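You operate a simulated robot arm through the tools that you are given. There is no shell and no other tool. Be economical: measure what you need, move in short steps, check, and stop when the job is done.

Carry out the task below with a simulated robot arm. There is one attempt and no reset: what you move stays moved.

## Task
Put one of the brass rings from the top of the grey table on the right end of the wooden bench. Then open the grey table right drawer, put the blue block in the inside of the grey table's right drawer, then shut the drawer. Then take the felt pad and put it on the cream job tile. Then open the grey table left drawer, take the yellow stopper from the top of the grey table and put it in the inside of the grey table's left drawer and shut the drawer again. Then open the top white drawer, take the yellow cloth on the top of the grey table and put it away inside and shut the drawer again. Then put the tape roll from the top of the grey table on top of the white pack. Then fetch the clamp and set it on the loose black wheel. Then stack the tin labelled "polish" from the workbench top on top of the tin marked "talc". Then open the small cabinet door. The order counts. Set down upright: yellow stopper, clamp.

Only the result counts: the job must be done as asked and must still hold three seconds after the hand-in. Knocking over, shifting, dropping, spilling or breaking anything else fails it. Lids that push on must go on centred and level and be pressed home; caps that screw on are set level and turned clockwise until they are tight. Flat cloth is picked up by pressing the open fingertips on it (5 to 10 N) and closing them slowly along it; thin cloth reads only 2 to 8 mm in the jaws.

## Robot
A 7-joint arm with a four-finger gripper on a trunk, on a base that drives. Base frame: it is fixed to the floor where the robot stands at the start and does not move with it; the origin is under the middle of the robot, x ahead of it, y to its left, z up; the surface under the hand at the start is at about z = 80. Readings come in cm, degrees, newtons and seconds.
Its first joint turns from -69.0 to 172.0 degrees. Places, roughly: blue block (9x6x4 cm) [40, 40, 80]; brass ring (5x5x2 cm) [80, 0, 80]; clamp (4x4x6 cm) [-110, 150, 90]; drawer [-360, 10, 60]; felt pad (5x4x4 cm) [80, 60, 80]; grey table left drawer [50, 80, 70]; grey table right drawer [50, 30, 70]; inside of the grey table's left drawer [60, 80, 60]; inside of the grey table's right drawer [60, 30, 60]; job tile [75, 100, 75]; loose black wheel (5x5x3 cm) [-120, 130, 90]; right end of the wooden bench [70, -130, 90]; small cabinet door [-400, -310, 20]; tape roll (10x10x3 cm) [80, 10, 80]; tin [-225, -475, 75]; top white drawer [-360, 0, 70]; white pack [50, 50, 75]; yellow cloth (11x7x3 cm) [40, 80, 80]; yellow stopper (6x6x7 cm) [60, 90, 80]. Payload 3.67 kg.
The TCP is the grasp point between the finger pads, 2.8 cm short of the fingertips. In the tool frame z runs along the fingers and y along their closing line. The gripper opens to 11.2 cm. The gripper's body begins 7.3 cm behind the TCP.
Orientation is that of the tool frame in the base frame, as a unit quaternion [w, x, y, z]. With the fingers straight down and closing along the base's y, the tool's x points along the base's -x, its y along +y and its z along -z.

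## Interface
- The arm moves only by the tool drive_tool. Its argument "targets" is a list of rows, each a list of 6 numbers: the shift along the tool's x, y, z in cm, then the turn, a rotation vector about the tool's x, y, z in degrees. In form: [[x, y, z, rx, ry, rz], ...]. A call has 1 to 12 rows; each row is the pose to reach, as a shift and turn from the pose commanded when the call began, along the tool's axes at that moment. "fingers" is the finger opening in cm, from 0 to 11.2, set as the call begins (left out, the last holds). Rows are played at 5 a second. More than 5 cm and 8.6 degrees between two rows, or a gripper value outside its range, and nothing of the call is played. A pose out of reach is approached as far as the arm can. The call stops where the force on the tool passes 40 N (or 10 N more than at its start, if that is more) or the arm is blocked; 0.2 s more then pass. Each finger halts on what it meets, pressing with about 22 N; the grip force reading is that of the motor and also rises with nothing between the fingers. The clock runs only during rows and for 0.2 s after the last one: add rows that repeat a pose to give the fingers time. It gives the time, the measured TCP pose, the force on the tool (base axes), the opening and the grip force at its end, in the units of the frame above (readings bear some noise), with the torque about the TCP (base axes, N m) and any sound that the robot's microphone picked up, and new pictures: "pictures" is both (left out), scene, wrist or none.
- Cameras (640 x 400 px; columns grow to the right, rows downward): "scene" is now at [9.66, 4.92, 132.55]; the picture's right is [0.72, -0.69, -0.00], its down [-0.52, -0.54, -0.66] and it looks along [0.46, 0.48, -0.75] (base axes); focal length 214 px, centre (320, 200). "wrist" rides on the gripper at [6, -1.8, -10.4] in the tool frame; the picture's right is [0.29, 0.96, 0.00], its down [-0.80, 0.24, -0.55] and it looks along [-0.53, 0.16, 0.83] (tool axes); focal length 234 px, centre (320, 200). There is no depth. A picture from a camera that has moved, and an enlarged one, comes with that camera's place and axes in the base frame and with its lens. The place of the scene camera against the robot may be out by one fixed shift of up to 1.2 cm in any direction.
- raise_lower(by): slides the trunk up (or, below 0, down) by that many cm; the arm and the scene camera ride with it, the base frame stays. It gives what a move gives, with no picture.
- roll_base(legs): drives the robot by 1 to 6 legs, each [ahead, turn to the left] in cm and degrees, along the robot's own axes; the way and the turn of a leg run together, so that a leg with both is an arc; at most 150 cm and 180 degrees a leg. The arm and the cameras ride along, it lands a little off, and it stops where it bumps. It gives what a move gives, and a new picture of the scene camera.
- pan_tilt(pan, tilt): turns the head with the scene camera to pan (to the left, within 86 degrees either way) and tilt (down, from -29 to 69), counted from straight ahead of the robot. It gives what a move gives, and a new picture of the scene camera.
- zoom(camera, box): a new picture of the part [left, top, right, bottom] of that camera's present view, enlarged. The clock stands still meanwhile.
- hand_in(): hands the job in; it is judged then, once.

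Work in short steps. Places have to be worked out from the pictures, the camera data and where the tool is seen: move nearer, look again, correct. Check each grasp and each placing, and mend what went wrong. You have 556 turns and 360 pictures in all, those below and enlarged ones among them. Open the gripper and draw the arm clear of the work before you hand the job in, unless the task says otherwise; then end with one line.

The tools are called after "Emit:" as name(argument=value, ...) on one line, values as JSON. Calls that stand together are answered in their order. drive_tool: Moves the arm, as the interface text tells. Its arguments: {"type":"object","properties":{"targets":{"type":"array","items":{"type":"array","items":{"type":"number"}}},"fingers":{"type":"number"},"pictures":{"type":"string","enum":["both","scene","wrist","none"]}},"required":["targets"]} The other tools are called the same way: raise_lower (by) slides the trunk up or down; roll_base (legs) drives the base; pan_tilt (pan, tilt) turns the head that bears the scene camera; zoom (camera, box) takes an enlarged picture of a part of a camera's view; hand_in () hands the job in.

At the start:

```text
time_s: 0.0
tcp_pos: [44.32, 30.48, 114.68]
tool_rot: [0.0, 0.001, 1.0, 0.0]
wrist_force: [-0.6, 1.1, -0.5]
ft_torque: [-0.01, -0.01, -0.02]
gripper_width: 11.18
finger_force: 0.0
trunk travel left (down, up): [-47.5, 36.5]
robot x, y, heading: [0.42, -0.18, -0.1]
head pan, tilt: [46.1, 48.6]
```

scene: 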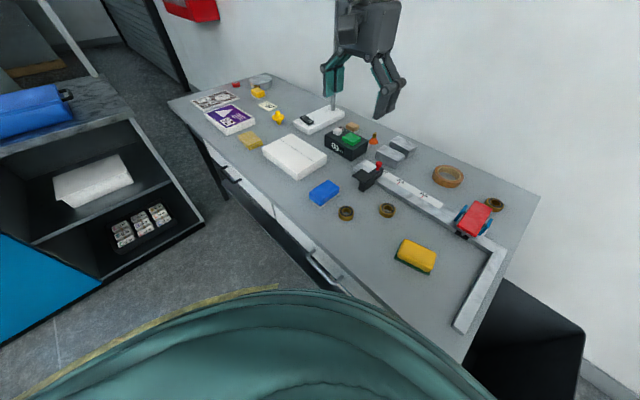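
wrist: 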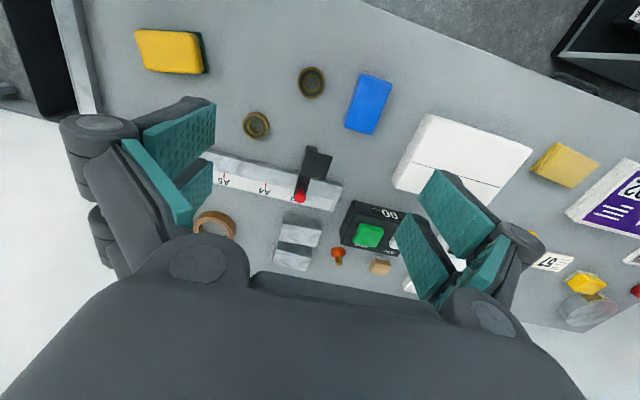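

The ring nearest the ruler is at about (53.6, 20.8), and both cameras agree on that. I'll move above it and check again.

Emit:
drive_tool(targets=[[-2, -2, 4, 0, 0, 0], [-4, -4, 8, 0, 0, 0], [-6, -6, 12, 0, 0, 0], [-8, -8, 15, 0, 0, 0], [-9.3, -9.7, 18, 0, 0, 0], [-9.3, -9.7, 20, 0, 0, 0]], fingers=8)

Emit:
pan_tilt(pan=-60, tilt=30)

```text
time_s: 1.4
tcp_pos: [53.62, 20.81, 94.77]
tool_rot: [0.0, 0.001, 1.0, 0.001]
wrist_force: [-0.5, 0.5, 0.1]
ft_torque: [0.01, 0.06, 0.02]
gripper_width: 8.01
finger_force: 0.0
trunk travel left (down, up): [-47.5, 36.5]
robot x, y, heading: [0.21, 0.43, -0.1]
head pan, tilt: [46.1, 48.6]
camera scene: at [9.67, 4.94, 132.55], right [0.72, -0.69, 0.0], down [-0.52, -0.54, -0.66], along [0.46, 0.48, -0.75], focal length 214 px, centre (320, 200)
camera wrist: at [47.66, 19.07, 104.99], right [-0.29, 0.96, 0.0], down [0.8, 0.24, 0.55], along [0.53, 0.16, -0.83], focal length 234 px, centre (320, 200)
```

scene: 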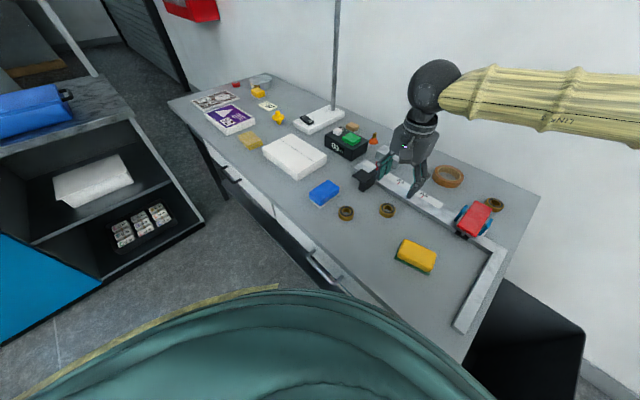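
wrist: 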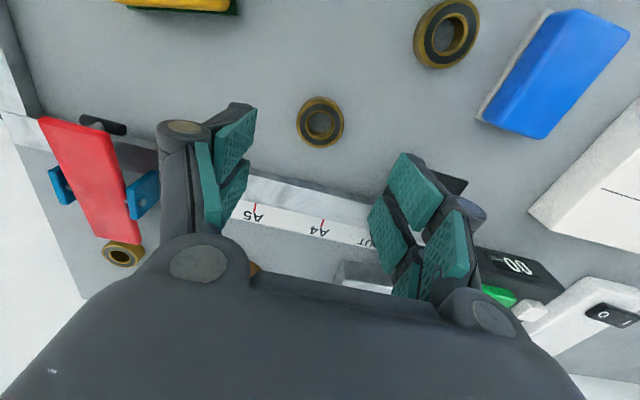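

```text
time_s: 3.2
tcp_pos: [53.6, 20.83, 94.71]
tool_rot: [0.0, 0.001, 1.0, 0.0]
wrist_force: [-0.2, 0.0, 0.9]
ft_torque: [0.02, -0.01, 0.0]
gripper_width: 7.99
finger_force: 0.0
trunk travel left (down, up): [-47.5, 36.5]
robot x, y, heading: [0.07, 0.05, -0.1]
head pan, tilt: [-60.0, 30.0]
camera scene: at [8.76, -8.55, 135.31], right [-0.87, -0.5, 0.0], down [-0.25, 0.43, -0.87], along [0.43, -0.75, -0.5], focal length 214 px, centre (320, 200)
```

scene: 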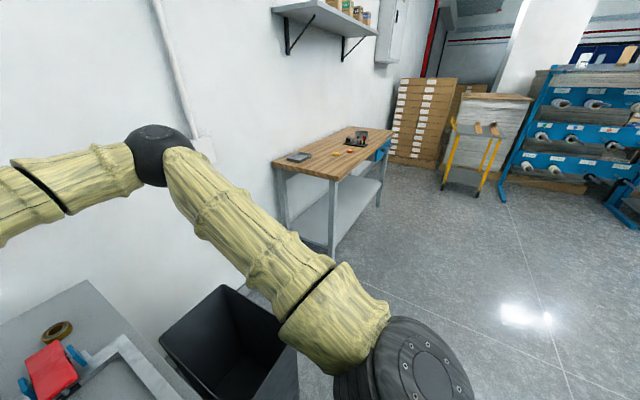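

The ring is centred under the tool. I'll go down and grip it.

Emit:
drive_tool(targets=[[0, 0, 4, 0, 0, 0], [0, 0, 8, 0, 0, 0], [0, 0, 10, 0, 0, 0], [0, 0, 11.3, 0, 0, 0], [0, 0, 11.3, 0, 0, 0]], pictures="wrist")

```text
time_s: 4.4
tcp_pos: [53.72, 20.94, 83.36]
tool_rot: [0.0, 0.001, 1.0, 0.0]
wrist_force: [0.7, 0.4, -0.3]
ft_torque: [-0.06, -0.03, 0.01]
gripper_width: 7.97
finger_force: 0.0
trunk travel left (down, up): [-47.5, 36.5]
robot x, y, heading: [-0.08, 0.05, -0.1]
head pan, tilt: [-60.0, 30.0]
camera wrist: at [47.73, 19.07, 93.67], right [-0.29, 0.96, 0.0], down [0.8, 0.24, 0.55], along [0.53, 0.16, -0.83], focal length 234 px, centre (320, 200)
```

wrist: 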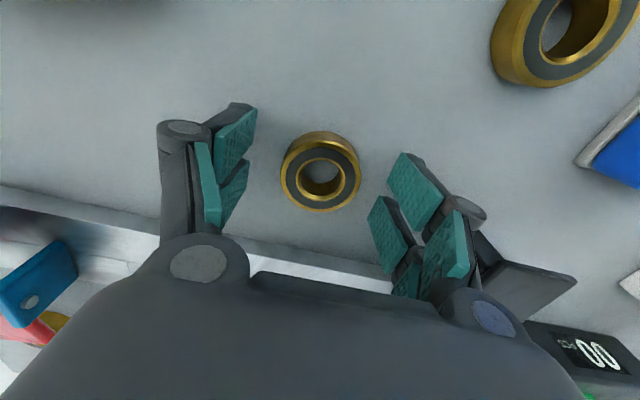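

Emit:
drive_tool(targets=[[0, 0, 0, 0, 0, 0], [0, 0, 0, 0, 0, 0], [0, 0, 0, 0, 0, 0], [0, 0, 0, 0, 0, 0]], fingers=3, pictures="wrist")

```text
time_s: 5.4
tcp_pos: [53.62, 20.83, 83.4]
tool_rot: [-0.001, 0.001, 1.0, 0.0]
wrist_force: [0.7, 0.1, 2.6]
ft_torque: [0.02, 0.0, 0.04]
gripper_width: 4.34
finger_force: 22.3
trunk travel left (down, up): [-47.5, 36.5]
robot x, y, heading: [-0.05, 0.24, -0.4]
head pan, tilt: [-60.0, 30.0]
camera wrist: at [47.73, 19.08, 93.7], right [-0.29, 0.96, 0.0], down [0.8, 0.24, 0.55], along [0.53, 0.16, -0.83], focal length 234 px, centre (320, 200)
```

wrist: 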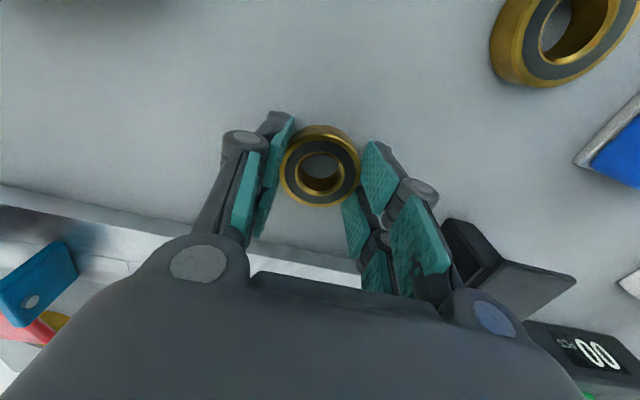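

The ring is gripped at 4.3 cm. I'll lift it and take a closer look at the bench.

Emit:
drive_tool(targets=[[0, 0, -4, 0, 0, 0], [0, 0, -8, 0, 0, 0], [0, 0, -12, 0, 0, 0], [0, 0, -16, 0, 0, 0], [0, 0, -20, 0, 0, 0], [0, 0, -24, 0, 0, 0]], pictures="wrist")

Emit:
zoom(camera="scene", box=[240, 100, 440, 270])

```text
time_s: 6.8
tcp_pos: [53.65, 20.8, 107.59]
tool_rot: [0.0, -0.001, 1.0, 0.0]
wrist_force: [0.0, 0.7, -1.2]
ft_torque: [-0.01, 0.0, -0.01]
gripper_width: 4.35
finger_force: 22.3
trunk travel left (down, up): [-47.5, 36.5]
robot x, y, heading: [0.23, -0.24, 0.2]
head pan, tilt: [-60.0, 30.0]
camera wrist: at [47.64, 19.01, 117.81], right [-0.29, 0.96, 0.0], down [0.8, 0.24, 0.56], along [0.53, 0.16, -0.83], focal length 234 px, centre (320, 200)
```

wrist: 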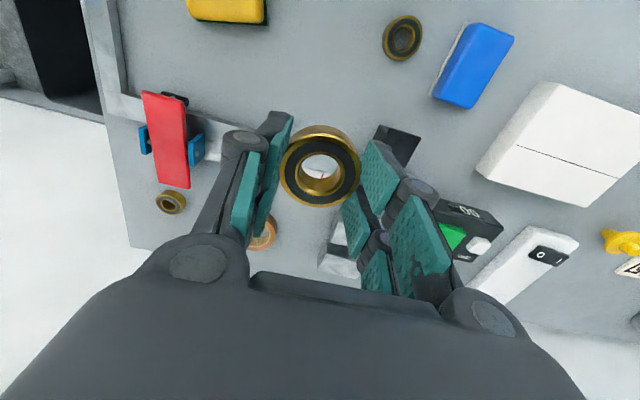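

```text
2.35 times, centred on (340, 185) of scene
camera zoom: at [8.7, -8.56, 135.31], right [-0.87, -0.5, 0.0], down [-0.25, 0.43, -0.87], along [0.43, -0.75, -0.5], focal length 505 px, centre (273, 235)
```

zoom: 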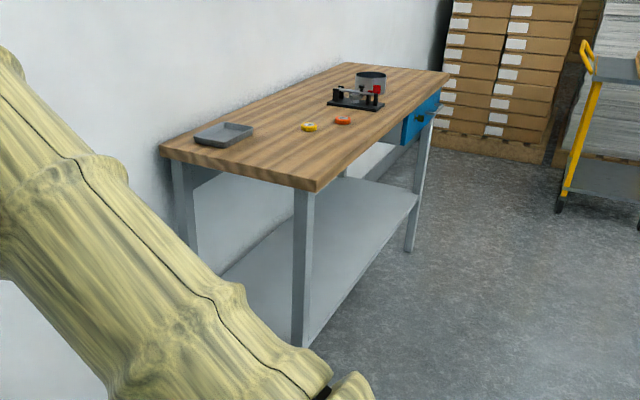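

The bench top is at about z=90 and spans x 49 to 100 and y −98 to −228. Its near end matches the listed spot (70, −130). I'll drive there with the ring lifted.

Emit:
roll_base(legs=[[-10, 0], [0, -90], [122, 0], [0, 90]])

Emit:
pan_tilt(pan=-15, tilt=50)

```text
time_s: 21.3
tcp_pos: [43.55, -100.27, 107.52]
tool_rot: [0.0, 0.003, 1.0, 0.0]
wrist_force: [-0.7, 0.1, -2.1]
ft_torque: [0.0, 0.0, -0.01]
gripper_width: 4.35
finger_force: 21.7
trunk travel left (down, up): [-47.5, 36.5]
robot x, y, heading: [-9.77, -120.95, -0.4]
head pan, tilt: [-60.0, 30.0]
camera scene: at [-1.43, -129.43, 135.31], right [-0.87, -0.5, 0.0], down [-0.25, 0.43, -0.87], along [0.43, -0.75, -0.5], focal length 214 px, centre (320, 200)
```

scene: 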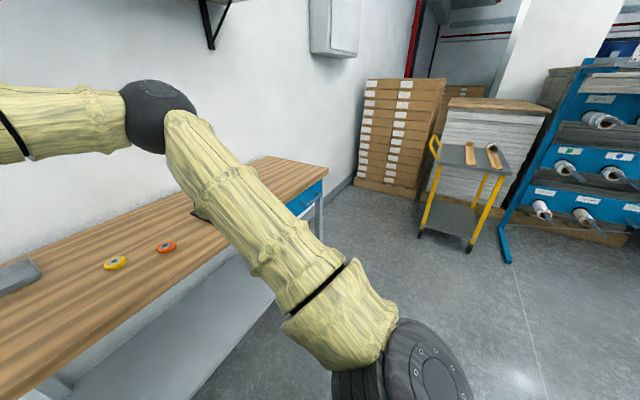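

```text
time_s: 22.5
tcp_pos: [43.59, -100.24, 107.34]
tool_rot: [0.0, 0.003, 1.0, 0.0]
wrist_force: [0.7, 0.6, -1.6]
ft_torque: [0.03, 0.02, -0.03]
gripper_width: 4.33
finger_force: 21.7
trunk travel left (down, up): [-47.5, 36.5]
robot x, y, heading: [-9.92, -120.54, -0.3]
head pan, tilt: [-15.0, 50.0]
camera scene: at [1.51, -123.63, 132.36], right [-0.26, -0.96, 0.0], down [-0.74, 0.2, -0.64], along [0.62, -0.17, -0.77], focal length 214 px, centre (320, 200)
```

scene: 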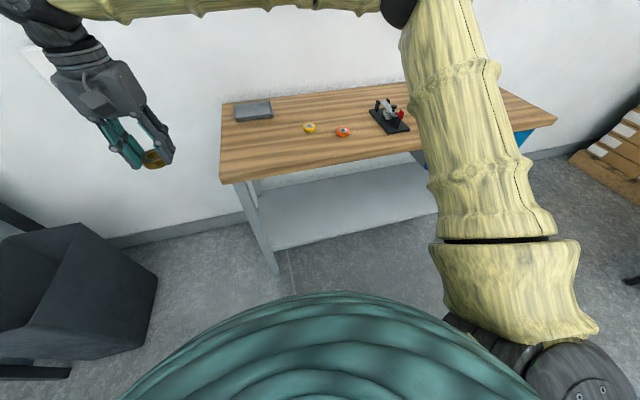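

The bench's near third is centred at about (70, −128). A clear spot there is (64, −124), so I'll move the ring above it.

Emit:
drive_tool(targets=[[-3, -3.4, 0, 0, 0, 0], [-6, -6.8, 0, 0, 0, 0], [-9, -10.2, 0, 0, 0, 0], [-12, -13.6, 0, 0, 0, 0], [-15, -17, 0, 0, 0, 0], [-18, -20.4, 0, 0, 0, 0], [-20.5, -23.8, 2, 0, 0, 0], [-20.5, -23.8, 5, 0, 0, 0]])

```text
time_s: 24.3
tcp_pos: [63.77, -124.13, 102.49]
tool_rot: [0.001, 0.003, 1.0, -0.001]
wrist_force: [-0.3, 0.2, -1.7]
ft_torque: [-0.01, 0.0, 0.03]
gripper_width: 4.33
finger_force: 21.8
trunk travel left (down, up): [-47.5, 36.5]
robot x, y, heading: [-10.33, -120.73, -0.3]
head pan, tilt: [-15.0, 50.0]
camera scene: at [1.53, -123.6, 132.37], right [-0.26, -0.96, 0.0], down [-0.74, 0.2, -0.64], along [0.62, -0.17, -0.77], focal length 214 px, centre (320, 200)
camera wrist: at [57.84, -125.87, 112.78], right [-0.28, 0.96, 0.0], down [0.8, 0.24, 0.55], along [0.53, 0.16, -0.83], focal length 234 px, centre (320, 200)
```

scene: 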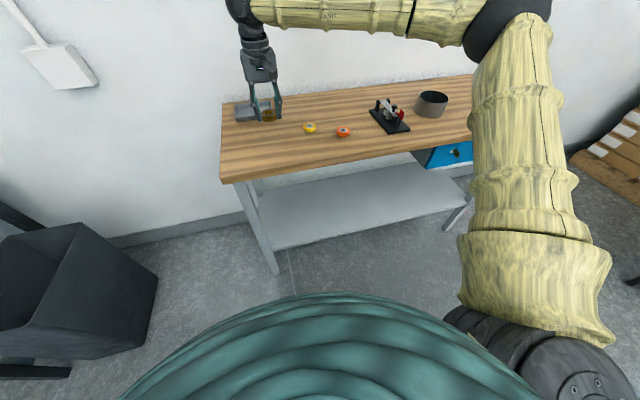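
wrist: 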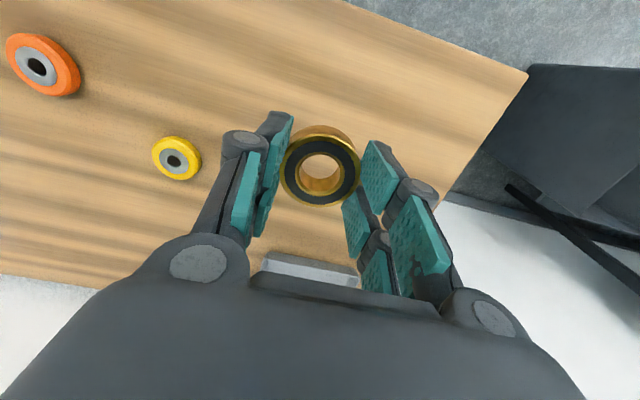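

The spot is clear, and the bench height works out at 86 to 90. I'll go down in guarded steps.

Emit:
drive_tool(targets=[[0, 0, 4, 0, 0, 0], [0, 0, 7.5, 0, 0, 0], [0, 0, 8.2, 0, 0, 0], [0, 0, 8.6, 0, 0, 0], [0, 0, 9, 0, 0, 0], [0, 0, 9.4, 0, 0, 0], [0, 0, 9.8, 0, 0, 0]], pictures="wrist")

```text
time_s: 25.9
tcp_pos: [64.02, -124.13, 92.75]
tool_rot: [0.0, 0.003, 1.0, 0.001]
wrist_force: [-0.5, 0.4, -1.3]
ft_torque: [0.0, 0.0, -0.01]
gripper_width: 4.35
finger_force: 22.2
trunk travel left (down, up): [-47.5, 36.5]
robot x, y, heading: [-10.12, -121.08, -0.4]
head pan, tilt: [-15.0, 50.0]
camera wrist: at [57.99, -125.93, 102.92], right [-0.28, 0.96, 0.0], down [0.8, 0.24, 0.55], along [0.53, 0.16, -0.83], focal length 234 px, centre (320, 200)
```

wrist: 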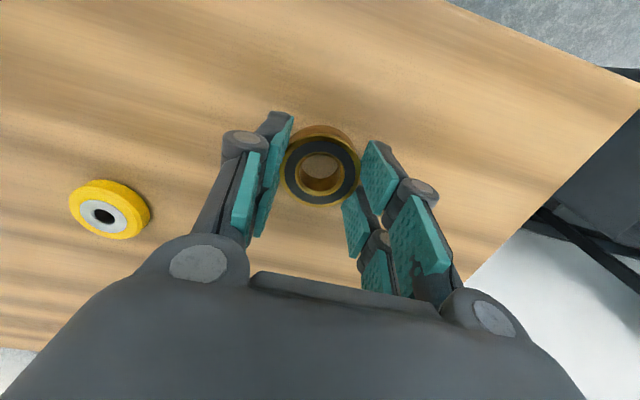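

Emit:
drive_tool(targets=[[0, 0, 0.4, 0, 0, 0], [0, 0, 0.8, 0, 0, 0], [0, 0, 1.2, 0, 0, 0], [0, 0, 1.6, 0, 0, 0], [0, 0, 2, 0, 0, 0], [0, 0, 2.4, 0, 0, 0], [0, 0, 2.7, 0, 0, 0], [0, 0, 3, 0, 0, 0], [0, 0, 3.3, 0, 0, 0], [0, 0, 3.6, 0, 0, 0]], pictures="wrist")

```text
time_s: 27.4
tcp_pos: [63.97, -124.21, 90.65]
tool_rot: [0.005, 0.003, 1.0, 0.003]
wrist_force: [-3.8, -1.1, 14.5]
ft_torque: [-0.44, 0.48, -0.04]
gripper_width: 4.33
finger_force: 21.6
trunk travel left (down, up): [-47.5, 36.5]
robot x, y, heading: [-10.17, -121.18, -0.0]
head pan, tilt: [-15.0, 50.0]
stopped in row 7: the force on the tool passed its limit at 46 N (the readings are from after the stop); the commanded pose is now the measured one
camera wrist: at [57.95, -125.96, 100.95], right [-0.28, 0.96, 0.0], down [0.79, 0.23, 0.56], along [0.54, 0.16, -0.83], focal length 234 px, centre (320, 200)
```

wrist: 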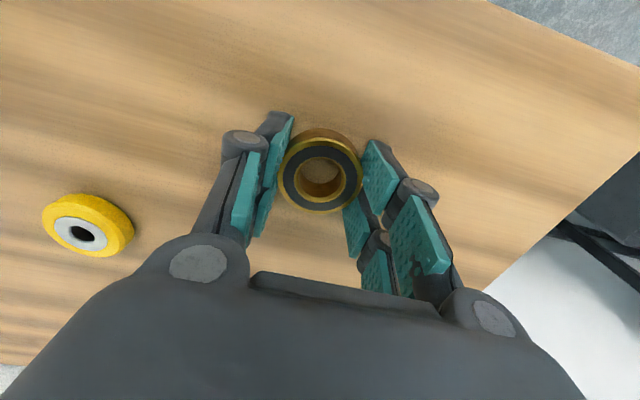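

The ring has met the bench, which puts the surface at about z=87.5. I'll release and raise.

Emit:
drive_tool(targets=[[0, 0, 0, 0, 0, 0], [0, 0, 0, 0, 0, 0], [0, 0, 0, 0, 0, 0], [0, 0, -3, 0, 0, 0], [0, 0, -7, 0, 0, 0], [0, 0, -11, 0, 0, 0], [0, 0, -15, 0, 0, 0]], fingers=8, pictures="wrist")

```text
time_s: 29.0
tcp_pos: [63.99, -124.22, 105.54]
tool_rot: [0.003, 0.002, 1.0, 0.0]
wrist_force: [0.2, -0.7, -0.2]
ft_torque: [0.0, -0.04, -0.03]
gripper_width: 8.0
finger_force: 0.0
trunk travel left (down, up): [-47.5, 36.5]
robot x, y, heading: [-10.04, -120.93, -0.3]
head pan, tilt: [-15.0, 50.0]
camera wrist: at [57.93, -125.95, 115.88], right [-0.28, 0.96, 0.0], down [0.8, 0.23, 0.56], along [0.54, 0.16, -0.83], focal length 234 px, centre (320, 200)
```

wrist: 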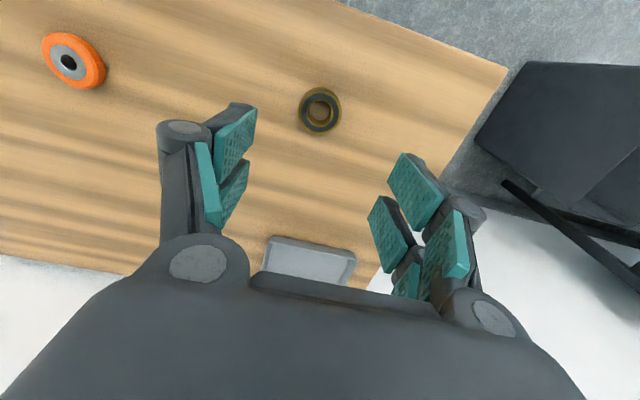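

The ring is flat on the bench. I'll tuck the arm in, back away from the table and return to it for the drawer, standing well back at about x = −45.

Emit:
drive_tool(targets=[[0, 0, -5, 0, 0, 0], [3.5, 3, -5, 0, 0, 0], [7, 6, -5, 0, 0, 0], [10.5, 9, -5, 0, 0, 0], [14, 12, -5, 0, 0, 0], [17.5, 15, -5, 0, 0, 0], [21, 18, -5, 0, 0, 0], [21, 18, -5, 0, 0, 0]], pictures="none")

Emit:
roll_base(legs=[[-35, 0], [0, 90], [140, 0], [0, -90]])

Emit:
pan_tilt(pan=5, tilt=40)

```text
time_s: 30.8
tcp_pos: [42.95, -106.16, 110.47]
tool_rot: [0.003, 0.003, 1.0, 0.003]
wrist_force: [-0.1, 0.0, 0.4]
ft_torque: [0.01, -0.02, 0.02]
gripper_width: 7.99
finger_force: 0.1
trunk travel left (down, up): [-47.5, 36.5]
robot x, y, heading: [-10.59, -121.1, -0.3]
head pan, tilt: [-15.0, 50.0]
```

```text
time_s: 47.3
tcp_pos: [8.54, 34.87, 110.45]
tool_rot: [0.001, 0.002, 1.0, 0.001]
wrist_force: [-0.8, 0.6, -0.7]
ft_torque: [-0.02, -0.04, -0.03]
gripper_width: 8.0
finger_force: 0.1
trunk travel left (down, up): [-47.5, 36.5]
robot x, y, heading: [-44.6, 20.18, -0.2]
head pan, tilt: [-15.0, 50.0]
camera scene: at [-32.98, 17.34, 132.36], right [-0.26, -0.96, 0.0], down [-0.74, 0.2, -0.64], along [0.62, -0.17, -0.77], focal length 214 px, centre (320, 200)
```

scene: 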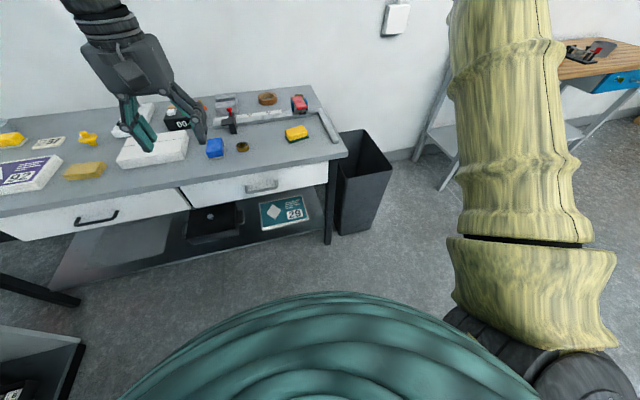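

```text
time_s: 48.2
tcp_pos: [8.48, 34.95, 110.38]
tool_rot: [0.002, 0.003, 1.0, 0.002]
wrist_force: [0.8, 0.0, 0.5]
ft_torque: [0.02, -0.01, 0.0]
gripper_width: 8.0
finger_force: 0.1
trunk travel left (down, up): [-47.5, 36.5]
robot x, y, heading: [-44.41, 20.26, -0.3]
head pan, tilt: [5.0, 40.0]
camera scene: at [-31.93, 20.09, 133.78], right [0.08, -1.0, 0.0], down [-0.64, -0.05, -0.77], along [0.76, 0.06, -0.64], focal length 214 px, centre (320, 200)
```

scene: 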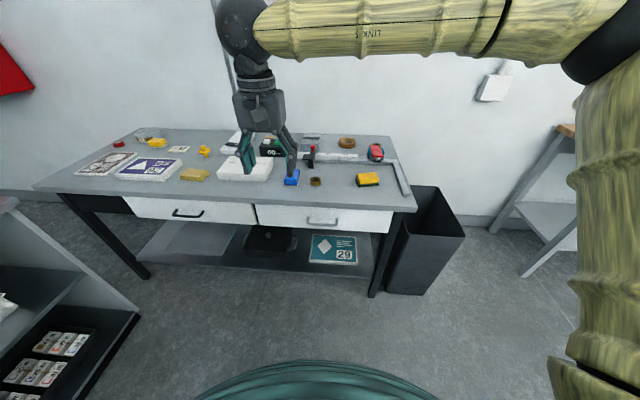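

Both drawer handles are visible, so I'll zoom in on them.

Emit:
zoom(camera="scene", box=[120, 180, 430, 290])

```text
2.06 times, centred on (275, 235) of scene
camera zoom: at [-31.93, 20.09, 133.78], right [0.08, -1.0, 0.0], down [-0.64, -0.05, -0.77], along [0.76, 0.06, -0.64], focal length 443 px, centre (413, 128)
```

zoom: 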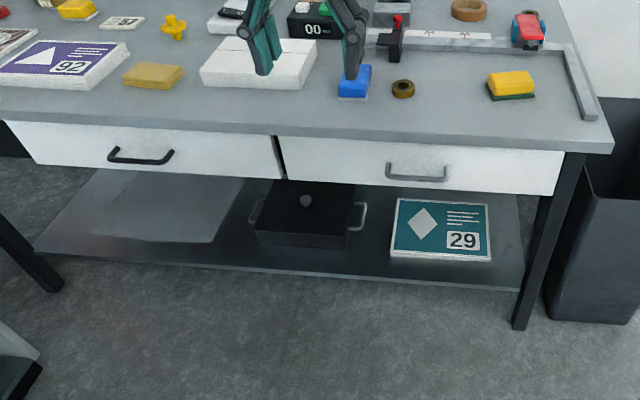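

Both are bow handles, and the right one is at about (28, 24, 70). I'll back off 15 cm and turn the tool horizontal (pointing +x, closing vertically) to grip the bar.

Emit:
roll_base(legs=[[-15, 0]])

Emit:
drive_tool(targets=[[0, -1, 1, -4.6, -4.6, 4.6], [0, -2, 2, -9.2, -9.2, 9.2], [0, -3, 3, -13.8, -13.8, 13.8], [0, -4, 4, -18.4, -18.4, 18.4], [0, -5, 5, -23, -23, 23], [0, -6, 6, -27.6, -27.6, 27.6], [0, -7, 7, -32.2, -32.2, 32.2], [0, -8, 8, -34.64, -34.64, 34.64]], pictures="none")

Emit:
drive_tool(targets=[[0, 0, 0, -4.6, -4.6, 4.6], [0, 0, 0, -9.2, -9.2, 9.2], [0, 0, 0, -13.8, -13.8, 13.8], [0, 0, 0, -18.4, -18.4, 18.4], [0, 0, 0, -23, -23, 23], [0, 0, 0, -27.6, -27.6, 27.6], [0, 0, 0, -32.2, -32.2, 32.2], [0, 0, 0, -34.64, -34.64, 34.64]])

```text
time_s: 49.5
tcp_pos: [-6.38, 34.95, 110.6]
tool_rot: [0.004, 0.004, 1.0, 0.002]
wrist_force: [-0.2, -0.4, -0.2]
ft_torque: [0.03, -0.06, -0.01]
gripper_width: 7.99
finger_force: 0.0
trunk travel left (down, up): [-47.5, 36.5]
robot x, y, heading: [-59.32, 20.43, -0.2]
head pan, tilt: [5.0, 40.0]
camera scene: at [-46.97, 20.15, 133.8], right [0.08, -1.0, 0.0], down [-0.64, -0.05, -0.77], along [0.76, 0.06, -0.64], focal length 214 px, centre (320, 200)
```

scene: 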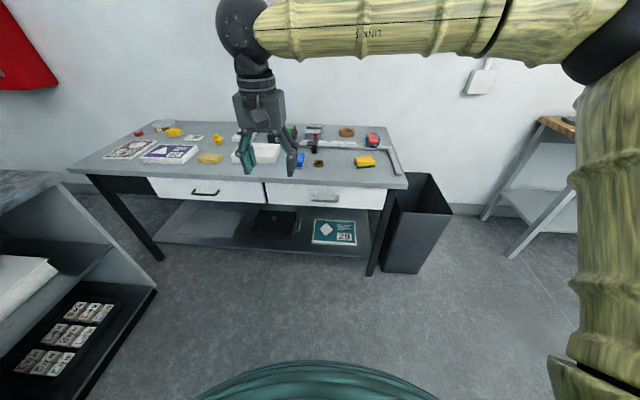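

```text
time_s: 51.3
tcp_pos: [-6.42, 26.89, 102.32]
tool_rot: [0.292, 0.292, 0.863, 0.29]
wrist_force: [1.0, 0.9, -0.2]
ft_torque: [0.03, -0.03, 0.0]
gripper_width: 8.03
finger_force: 0.1
trunk travel left (down, up): [-47.5, 36.5]
robot x, y, heading: [-59.42, 20.29, -0.3]
head pan, tilt: [5.0, 40.0]
```

```text
time_s: 53.1
tcp_pos: [-6.25, 27.3, 102.55]
tool_rot: [0.503, 0.501, 0.495, 0.5]
wrist_force: [-0.1, 0.2, -0.1]
ft_torque: [-0.01, 0.01, 0.02]
gripper_width: 8.0
finger_force: 0.0
out of reach, approached as far as the arm can: row 2, 3, 4, 5, 6, 7, 8
trunk travel left (down, up): [-47.5, 36.5]
robot x, y, heading: [-59.66, 20.55, -0.4]
head pan, tilt: [5.0, 40.0]
camera scene: at [-46.82, 20.16, 133.78], right [0.08, -1.0, 0.0], down [-0.64, -0.05, -0.77], along [0.76, 0.06, -0.64], focal length 214 px, centre (320, 200)
camera wrist: at [-16.42, 33.34, 100.48], right [0.0, 0.28, 0.96], down [-0.56, -0.79, 0.23], along [0.83, -0.54, 0.16], focal length 234 px, centre (320, 200)
```

scene: 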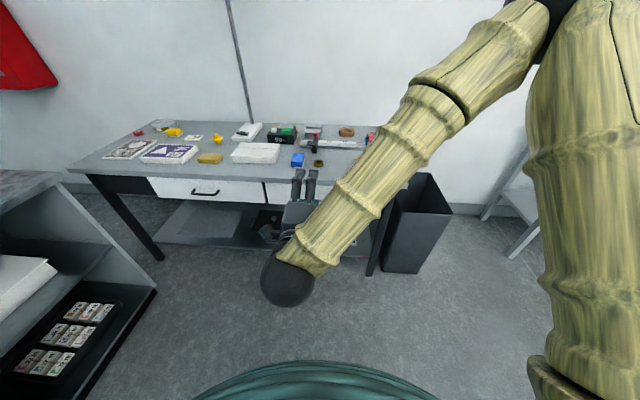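
wrist: 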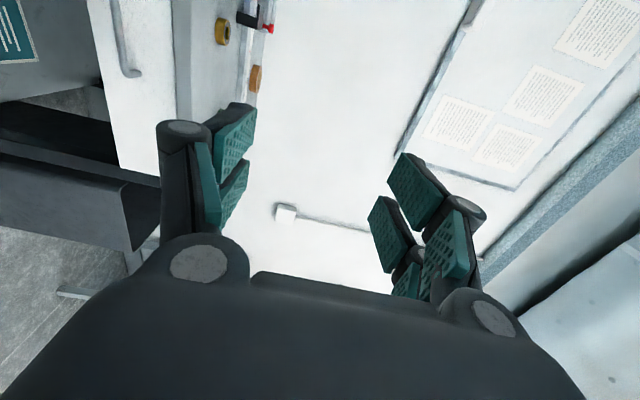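

The horizontal orientation is reached. I'll lower to handle height, staying short of it, and look again.

Emit:
drive_tool(targets=[[0, -3, 1.5, 0, 0, 0], [-0.5, -6, 3, 0, 0, 0], [-1, -9, 5, 0, 0, 0], [-1.5, -13, 6, 0, 0, 0], [-2, -17, 7, 0, 0, 0], [-2.5, -21, 8, 0, 0, 0], [-3, -25, 9, 0, 0, 0], [-3.3, -28, 10, 0, 0, 0], [-3.3, -31.8, 12, 0, 0, 0], [-3.3, -31.8, 15, 0, 0, 0], [-3.3, -31.8, 15, 0, 0, 0]], fingers=6)

```text
time_s: 55.5
tcp_pos: [9.09, 23.77, 70.73]
tool_rot: [0.503, 0.502, 0.495, 0.5]
wrist_force: [0.6, -0.1, -0.4]
ft_torque: [-0.03, -0.02, -0.02]
gripper_width: 5.99
finger_force: 0.1
trunk travel left (down, up): [-47.5, 36.5]
robot x, y, heading: [-59.58, 20.01, -0.4]
head pan, tilt: [5.0, 40.0]
camera scene: at [-46.85, 20.15, 133.78], right [0.08, -1.0, 0.0], down [-0.64, -0.05, -0.77], along [0.76, 0.06, -0.64], focal length 214 px, centre (320, 200)
camera wrist: at [-1.3, 30.01, 68.85], right [0.0, 0.28, 0.96], down [-0.56, -0.79, 0.23], along [0.83, -0.54, 0.16], focal length 234 px, centre (320, 200)
```

scene: 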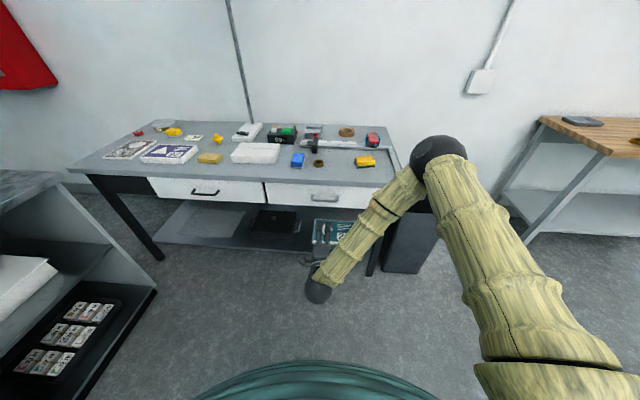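
wrist: 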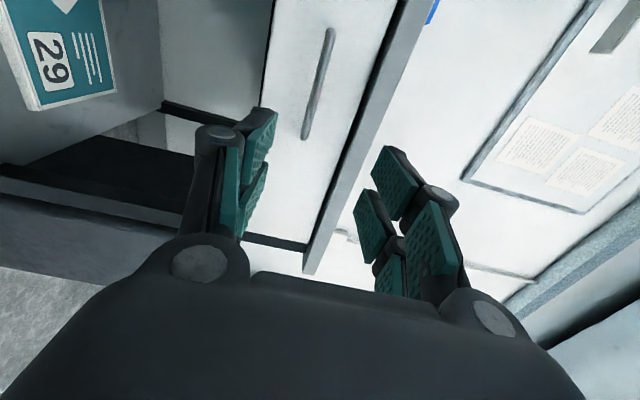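

From the wrist view the bar is at z≈69.9, y 19.5 to 31, x≈28.5. I'll approach it at bar height.

Emit:
drive_tool(targets=[[1.2, -0.8, 4, 0, 0, 0], [1.2, -0.8, 8, 0, 0, 0], [1.2, -0.8, 12, 0, 0, 0], [1.2, -0.8, 13, 0, 0, 0]], pictures="wrist")

```text
time_s: 56.5
tcp_pos: [22.13, 25.12, 70.06]
tool_rot: [0.502, 0.501, 0.496, 0.5]
wrist_force: [0.8, 0.4, 0.2]
ft_torque: [0.0, 0.02, -0.02]
gripper_width: 5.99
finger_force: 0.1
trunk travel left (down, up): [-47.5, 36.5]
robot x, y, heading: [-59.15, 20.18, -0.3]
head pan, tilt: [5.0, 40.0]
camera wrist: at [11.75, 31.1, 68.05], right [0.0, 0.29, 0.96], down [-0.56, -0.79, 0.23], along [0.83, -0.54, 0.16], focal length 234 px, centre (320, 200)
```

wrist: 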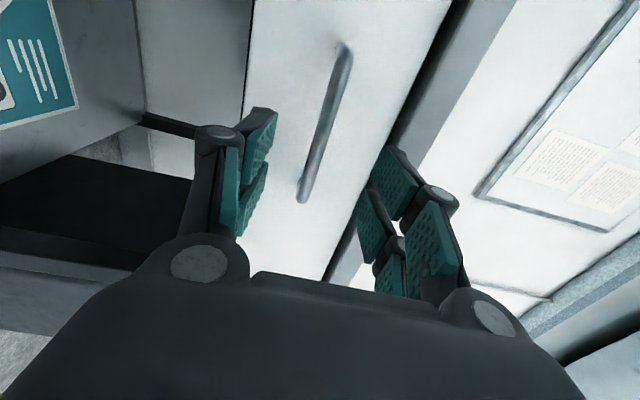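

Emit:
drive_tool(targets=[[0, 0, 2, 0, 0, 0], [0, 0, 3.5, 0, 0, 0], [0, 0, 4.5, 0, 0, 0], [0, 0, 4.5, 0, 0, 0]], pictures="wrist")

```text
time_s: 57.5
tcp_pos: [26.66, 25.01, 69.95]
tool_rot: [0.503, 0.501, 0.496, 0.5]
wrist_force: [0.8, -0.5, -0.4]
ft_torque: [-0.01, -0.04, 0.0]
gripper_width: 5.98
finger_force: 0.0
trunk travel left (down, up): [-47.5, 36.5]
robot x, y, heading: [-59.73, 20.08, -0.4]
head pan, tilt: [5.0, 40.0]
camera wrist: at [16.29, 31.05, 68.1], right [0.0, 0.28, 0.96], down [-0.56, -0.79, 0.23], along [0.83, -0.54, 0.16], focal length 234 px, centre (320, 200)
```

wrist: 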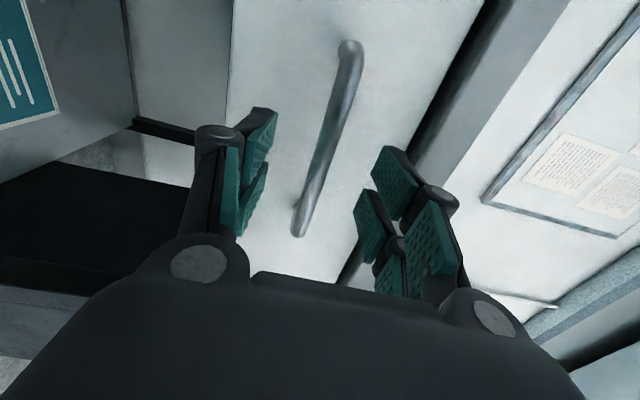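

Emit:
drive_tool(targets=[[0, 0, 0.7, 0, 0, 0], [0, 0, 1.3, 0, 0, 0], [0, 0, 1.3, 0, 0, 0]], pictures="none")

Emit:
drive_tool(targets=[[0, 0, 0, 0, 0, 0], [0, 0, 0, 0, 0, 0], [0, 0, 0, 0, 0, 0], [0, 0, 0, 0, 0, 0]], fingers=0, pictures="wrist")

```text
time_s: 58.3
tcp_pos: [27.94, 25.05, 70.03]
tool_rot: [0.502, 0.501, 0.497, 0.5]
wrist_force: [-0.1, -0.5, 0.4]
ft_torque: [0.0, -0.01, -0.03]
gripper_width: 6.0
finger_force: 0.1
trunk travel left (down, up): [-47.5, 36.5]
robot x, y, heading: [-59.72, 20.1, -0.4]
head pan, tilt: [5.0, 40.0]
```

```text
time_s: 59.3
tcp_pos: [27.92, 24.93, 69.97]
tool_rot: [0.502, 0.501, 0.496, 0.5]
wrist_force: [-2.0, -0.8, -1.2]
ft_torque: [-0.69, 0.03, 0.06]
gripper_width: 1.13
finger_force: 45.0
trunk travel left (down, up): [-47.5, 36.5]
robot x, y, heading: [-59.48, 20.05, -0.3]
head pan, tilt: [5.0, 40.0]
camera wrist: at [17.57, 31.04, 68.05], right [0.0, 0.29, 0.96], down [-0.56, -0.79, 0.23], along [0.83, -0.54, 0.16], focal length 234 px, centre (320, 200)
```

wrist: 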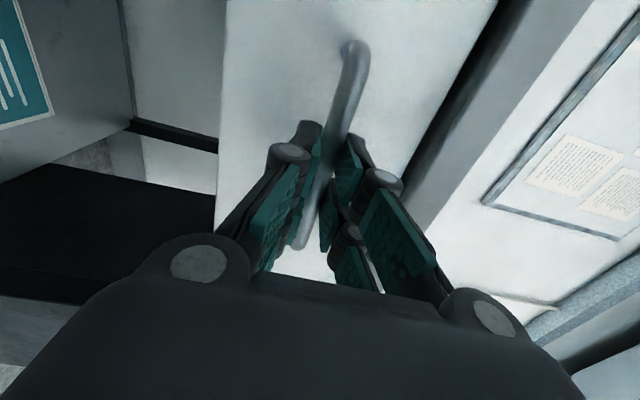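

The bar is gripped at 1.1 cm. I'll pull the drawer out.

Emit:
drive_tool(targets=[[0, 0, -2, 0, 0, 0], [0, 0, -4, 0, 0, 0], [0, 0, -6, 0, 0, 0], [0, 0, -8, 0, 0, 0], [0, 0, -10, 0, 0, 0], [0, 0, -12, 0, 0, 0], [0, 0, -14, 0, 0, 0], [0, 0, -16, 0, 0, 0], [0, 0, -18, 0, 0, 0], [0, 0, -20, 0, 0, 0]])

```text
time_s: 61.5
tcp_pos: [7.84, 24.9, 70.03]
tool_rot: [0.502, 0.502, 0.496, 0.5]
wrist_force: [-1.8, -24.5, 14.1]
ft_torque: [-0.89, -0.15, -0.25]
gripper_width: 1.15
finger_force: 45.3
trunk travel left (down, up): [-47.5, 36.5]
robot x, y, heading: [-59.84, 20.31, -0.1]
head pan, tilt: [5.0, 40.0]
camera scene: at [-46.92, 19.97, 133.8], right [0.08, -1.0, 0.0], down [-0.64, -0.05, -0.77], along [0.76, 0.06, -0.64], focal length 214 px, centre (320, 200)
camera wrist: at [-2.51, 31.08, 68.04], right [0.0, 0.28, 0.96], down [-0.56, -0.79, 0.23], along [0.83, -0.54, 0.16], focal length 234 px, centre (320, 200)
```

scene: 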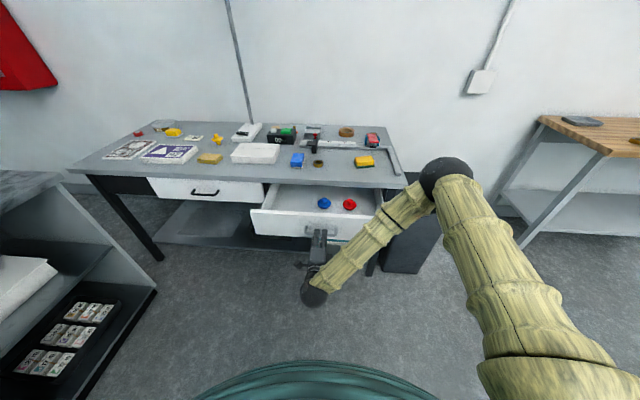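
wrist: 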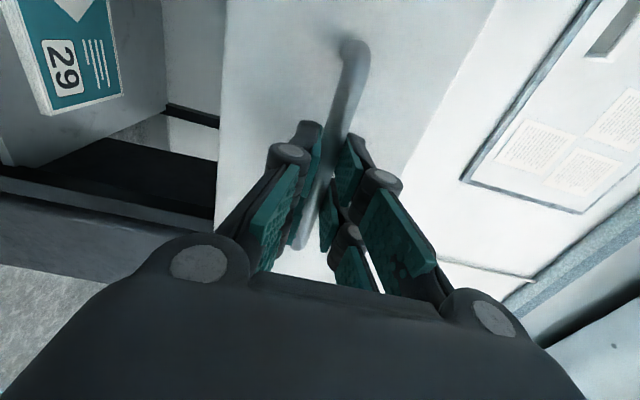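

The drawer is open about 20 cm, with a blue and a red item inside on the right. I'll release, back off and rise.

Emit:
drive_tool(targets=[[0, 0, 0, 0, 0, 0], [0, 0, 0, 0, 0, 0], [0, 0, -2.5, 0, 0, 0], [0, 0, -5, 0, 0, 0], [0, 1, -7, 0, 0, 0]], fingers=6, pictures="wrist")

```text
time_s: 62.7
tcp_pos: [0.78, 25.2, 70.83]
tool_rot: [0.502, 0.502, 0.496, 0.5]
wrist_force: [-0.6, -0.1, 0.1]
ft_torque: [0.0, 0.02, 0.05]
gripper_width: 6.01
finger_force: 0.0
trunk travel left (down, up): [-47.5, 36.5]
robot x, y, heading: [-59.75, 20.19, -0.4]
head pan, tilt: [5.0, 40.0]
camera wrist: at [-9.46, 31.21, 68.98], right [0.0, 0.28, 0.96], down [-0.56, -0.79, 0.23], along [0.83, -0.54, 0.16], focal length 234 px, centre (320, 200)
```

wrist: 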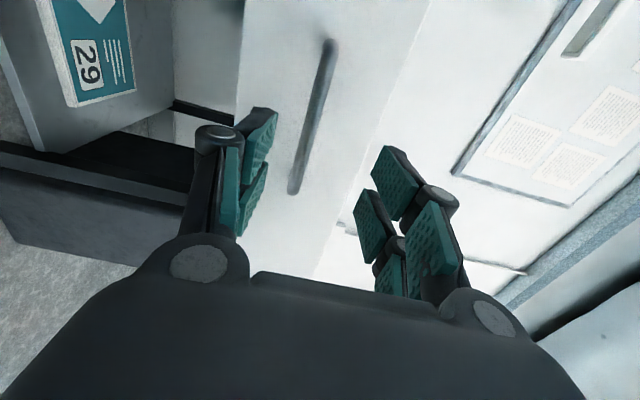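

Emit:
drive_tool(targets=[[0, 4.5, 0, 0, 0, 0], [0, 9, 0, 0, 0, 0], [0, 13.5, 0, 0, 0, 0], [0, 18, 1, 4.6, 4.6, -4.6], [0, 22, 2, 9.2, 9.2, -9.2], [0, 26, 3, 13.8, 13.8, -13.8], [0, 29, 4, 18.4, 18.4, -18.4], [0, 32, 5, 23, 23, -23], [0, 34, 6, 27.6, 27.6, -27.6], [0, 34, 7, 32.2, 32.2, -32.2], [0, 34, 8, 34.64, 34.64, -34.64]], pictures="none")

Emit:
drive_tool(targets=[[0, 0, 0, 4.6, 4.6, -4.6], [0, 0, 0, 9.2, 9.2, -9.2], [0, 0, 0, 13.8, 13.8, -13.8], [0, 0, 0, 18.4, 18.4, -18.4], [0, 0, 0, 23, 23, -23], [0, 0, 0, 27.6, 27.6, -27.6], [0, 0, 0, 32.2, 32.2, -32.2], [0, 0, 0, 34.64, 34.64, -34.64], [0, 0, 0, 34.64, 34.64, -34.64]], pictures="none")

Emit:
roll_base(legs=[[14, 0]])

```text
time_s: 65.1
tcp_pos: [8.58, 25.08, 105.05]
tool_rot: [0.291, 0.29, 0.864, 0.29]
wrist_force: [-0.2, 0.4, -0.3]
ft_torque: [0.0, -0.04, 0.0]
gripper_width: 6.02
finger_force: 0.0
trunk travel left (down, up): [-47.5, 36.5]
robot x, y, heading: [-59.93, 20.51, -0.2]
head pan, tilt: [5.0, 40.0]
```

```text
time_s: 67.1
tcp_pos: [8.58, 24.93, 104.99]
tool_rot: [0.003, 0.004, 1.0, 0.001]
wrist_force: [-0.9, -0.7, 0.0]
ft_torque: [-0.01, -0.03, 0.0]
gripper_width: 5.98
finger_force: 0.1
trunk travel left (down, up): [-47.5, 36.5]
robot x, y, heading: [-59.79, 20.41, -0.4]
head pan, tilt: [5.0, 40.0]
```

```text
time_s: 68.5
tcp_pos: [22.69, 24.97, 104.71]
tool_rot: [0.002, 0.003, 1.0, 0.001]
wrist_force: [1.1, 0.5, -0.1]
ft_torque: [0.0, 0.05, 0.04]
gripper_width: 6.0
finger_force: 0.1
trunk travel left (down, up): [-47.5, 36.5]
robot x, y, heading: [-45.46, 20.01, -0.4]
head pan, tilt: [5.0, 40.0]
camera scene: at [-32.73, 20.06, 133.75], right [0.08, -1.0, 0.0], down [-0.64, -0.05, -0.77], along [0.76, 0.06, -0.64], focal length 214 px, centre (320, 200)
```

scene: 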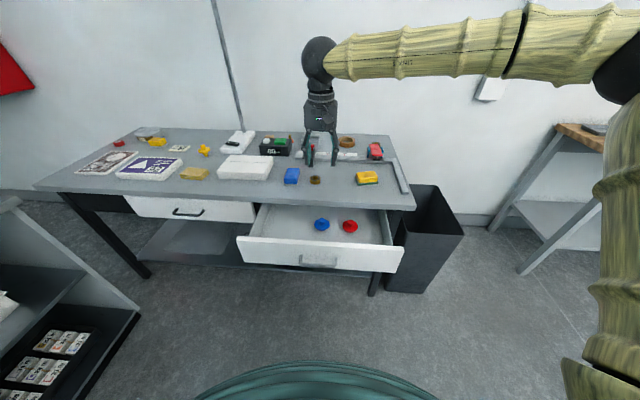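

Emit:
drive_tool(targets=[[-4, 3, 0, 0, 0, 0], [-8, 6, 0, 0, 0, 0], [-12, 9, 0, 0, 0, 0], [-16, 12, 2, 0, 0, 0], [-20, 14, 5, 0, 0, 0], [-20, 14, 5, 0, 0, 0]], fingers=9, pictures="wrist")

```text
refused: row 4 steps farther than a row can; nothing moved
```

Emit:
drive_tool(targets=[[-3.5, 2.5, 0, 0, 0, 0], [-7, 5, 0, 0, 0, 0], [-10.5, 7.5, 0, 0, 0, 0], [-14, 10, 1, 0, 0, 0], [-17.5, 12.5, 3, 0, 0, 0], [-20, 14, 5, 0, 0, 0], [-20, 14, 5, 0, 0, 0]], fingers=9, pictures="wrist")

```text
time_s: 70.0
tcp_pos: [42.8, 38.74, 99.93]
tool_rot: [0.003, 0.003, 1.0, 0.002]
wrist_force: [-0.4, -0.4, 0.1]
ft_torque: [0.02, -0.01, 0.0]
gripper_width: 9.01
finger_force: 0.1
trunk travel left (down, up): [-47.5, 36.5]
robot x, y, heading: [-46.01, 20.46, -0.4]
head pan, tilt: [5.0, 40.0]
camera wrist: at [36.77, 37.04, 110.19], right [-0.28, 0.96, 0.0], down [0.8, 0.23, 0.56], along [0.54, 0.16, -0.83], focal length 234 px, centre (320, 200)
```

wrist: 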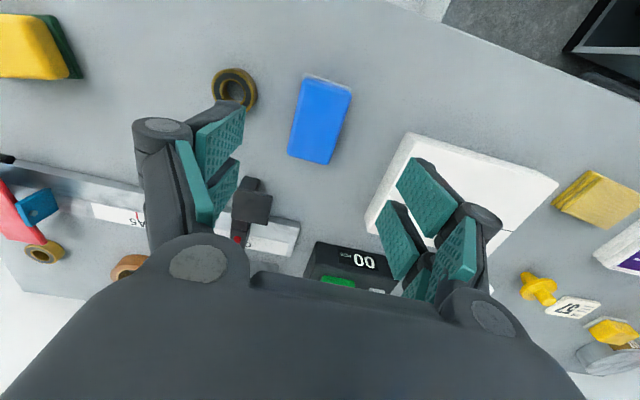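

The block is axis-aligned, centred at (44, 39.2) and about 5.5 wide along y. I'll go down and grip it.

Emit:
drive_tool(targets=[[-1.2, 0.5, 4, 0, 0, 0], [-1.2, 0.5, 8, 0, 0, 0], [-1.2, 0.5, 12, 0, 0, 0], [-1.2, 0.5, 15, 0, 0, 0], [-1.2, 0.5, 16.6, 0, 0, 0], [-1.2, 0.5, 16.6, 0, 0, 0]], fingers=8, pictures="none")

Emit:
drive_tool(targets=[[0, 0, 0, 0, 0, 0], [0, 0, 0, 0, 0, 0], [0, 0, 0, 0, 0, 0], [0, 0, -4, 0, 0, 0], [0, 0, -8, 0, 0, 0], [0, 0, -12, 0, 0, 0], [0, 0, -15, 0, 0, 0], [0, 0, -15, 0, 0, 0]], fingers=4)

```text
time_s: 71.5
tcp_pos: [44.01, 39.33, 83.53]
tool_rot: [0.003, 0.004, 1.0, 0.002]
wrist_force: [0.1, 0.6, -0.5]
ft_torque: [0.01, -0.02, -0.03]
gripper_width: 8.01
finger_force: 0.0
trunk travel left (down, up): [-47.5, 36.5]
robot x, y, heading: [-45.79, 19.99, -0.5]
head pan, tilt: [5.0, 40.0]
```

```text
time_s: 73.2
tcp_pos: [43.84, 39.34, 98.47]
tool_rot: [0.003, 0.004, 1.0, 0.002]
wrist_force: [0.1, 0.2, -0.5]
ft_torque: [-0.05, 0.04, -0.01]
gripper_width: 5.54
finger_force: 21.8
trunk travel left (down, up): [-47.5, 36.5]
robot x, y, heading: [-45.71, 19.88, -0.5]
head pan, tilt: [5.0, 40.0]
camera scene: at [-32.85, 20.09, 133.77], right [0.08, -1.0, 0.0], down [-0.64, -0.05, -0.77], along [0.76, 0.06, -0.64], focal length 214 px, centre (320, 200)
camera wrist: at [37.96, 37.56, 108.72], right [-0.28, 0.96, 0.0], down [0.8, 0.23, 0.56], along [0.54, 0.16, -0.83], focal length 234 px, centre (320, 200)
```

scene: 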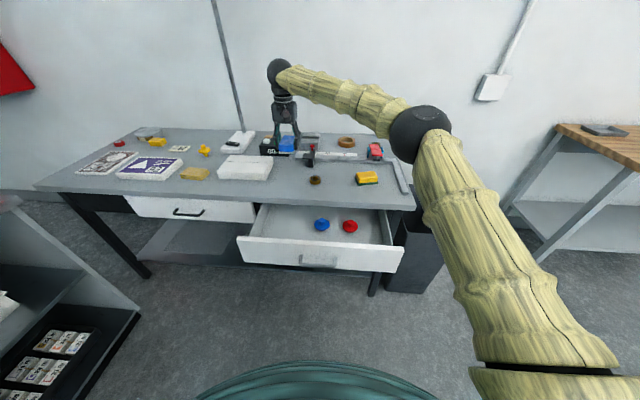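
wrist: 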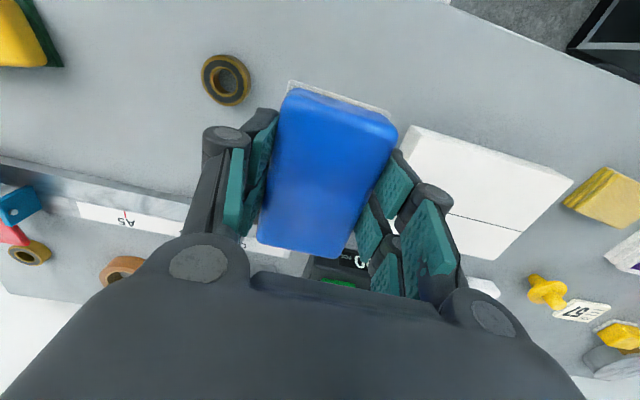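

The block is held. The open drawer area is clear at about (20.5, 38), so I'll carry the block there and look.

Emit:
drive_tool(targets=[[4.5, 0, 0, 0, 0, 0], [9, 0, 0, 0, 0, 0], [13.5, -0.5, 0, 0, 0, 0], [18, -1, 0, 0, 0, 0], [22, -1.3, 1.5, 0, 0, 0], [23.5, -1.3, 5, 0, 0, 0], [23.5, -1.3, 8, 0, 0, 0], [23.5, -1.3, 8, 0, 0, 0]])

```text
time_s: 75.0
tcp_pos: [20.46, 38.21, 90.37]
tool_rot: [0.003, 0.004, 1.0, 0.001]
wrist_force: [-0.4, 0.1, -1.1]
ft_torque: [-0.03, 0.04, 0.04]
gripper_width: 5.55
finger_force: 22.2
trunk travel left (down, up): [-47.5, 36.5]
robot x, y, heading: [-45.39, 20.37, -0.2]
head pan, tilt: [5.0, 40.0]
camera scene: at [-32.9, 20.07, 133.78], right [0.08, -1.0, 0.0], down [-0.64, -0.05, -0.77], along [0.76, 0.06, -0.64], focal length 214 px, centre (320, 200)
camera wrist: at [14.42, 36.45, 100.54], right [-0.28, 0.96, 0.0], down [0.8, 0.23, 0.56], along [0.54, 0.16, -0.83], focal length 234 px, centre (320, 200)
```

scene: 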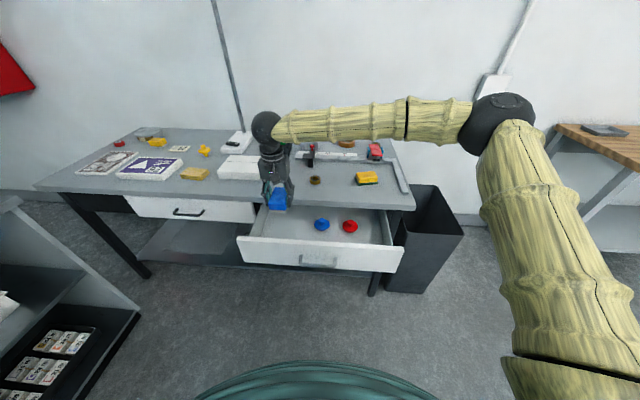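
wrist: 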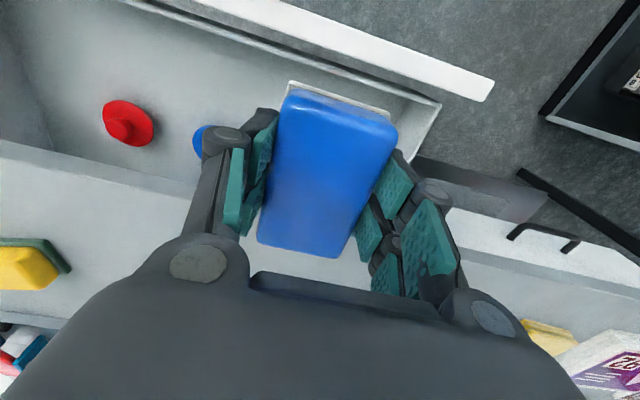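

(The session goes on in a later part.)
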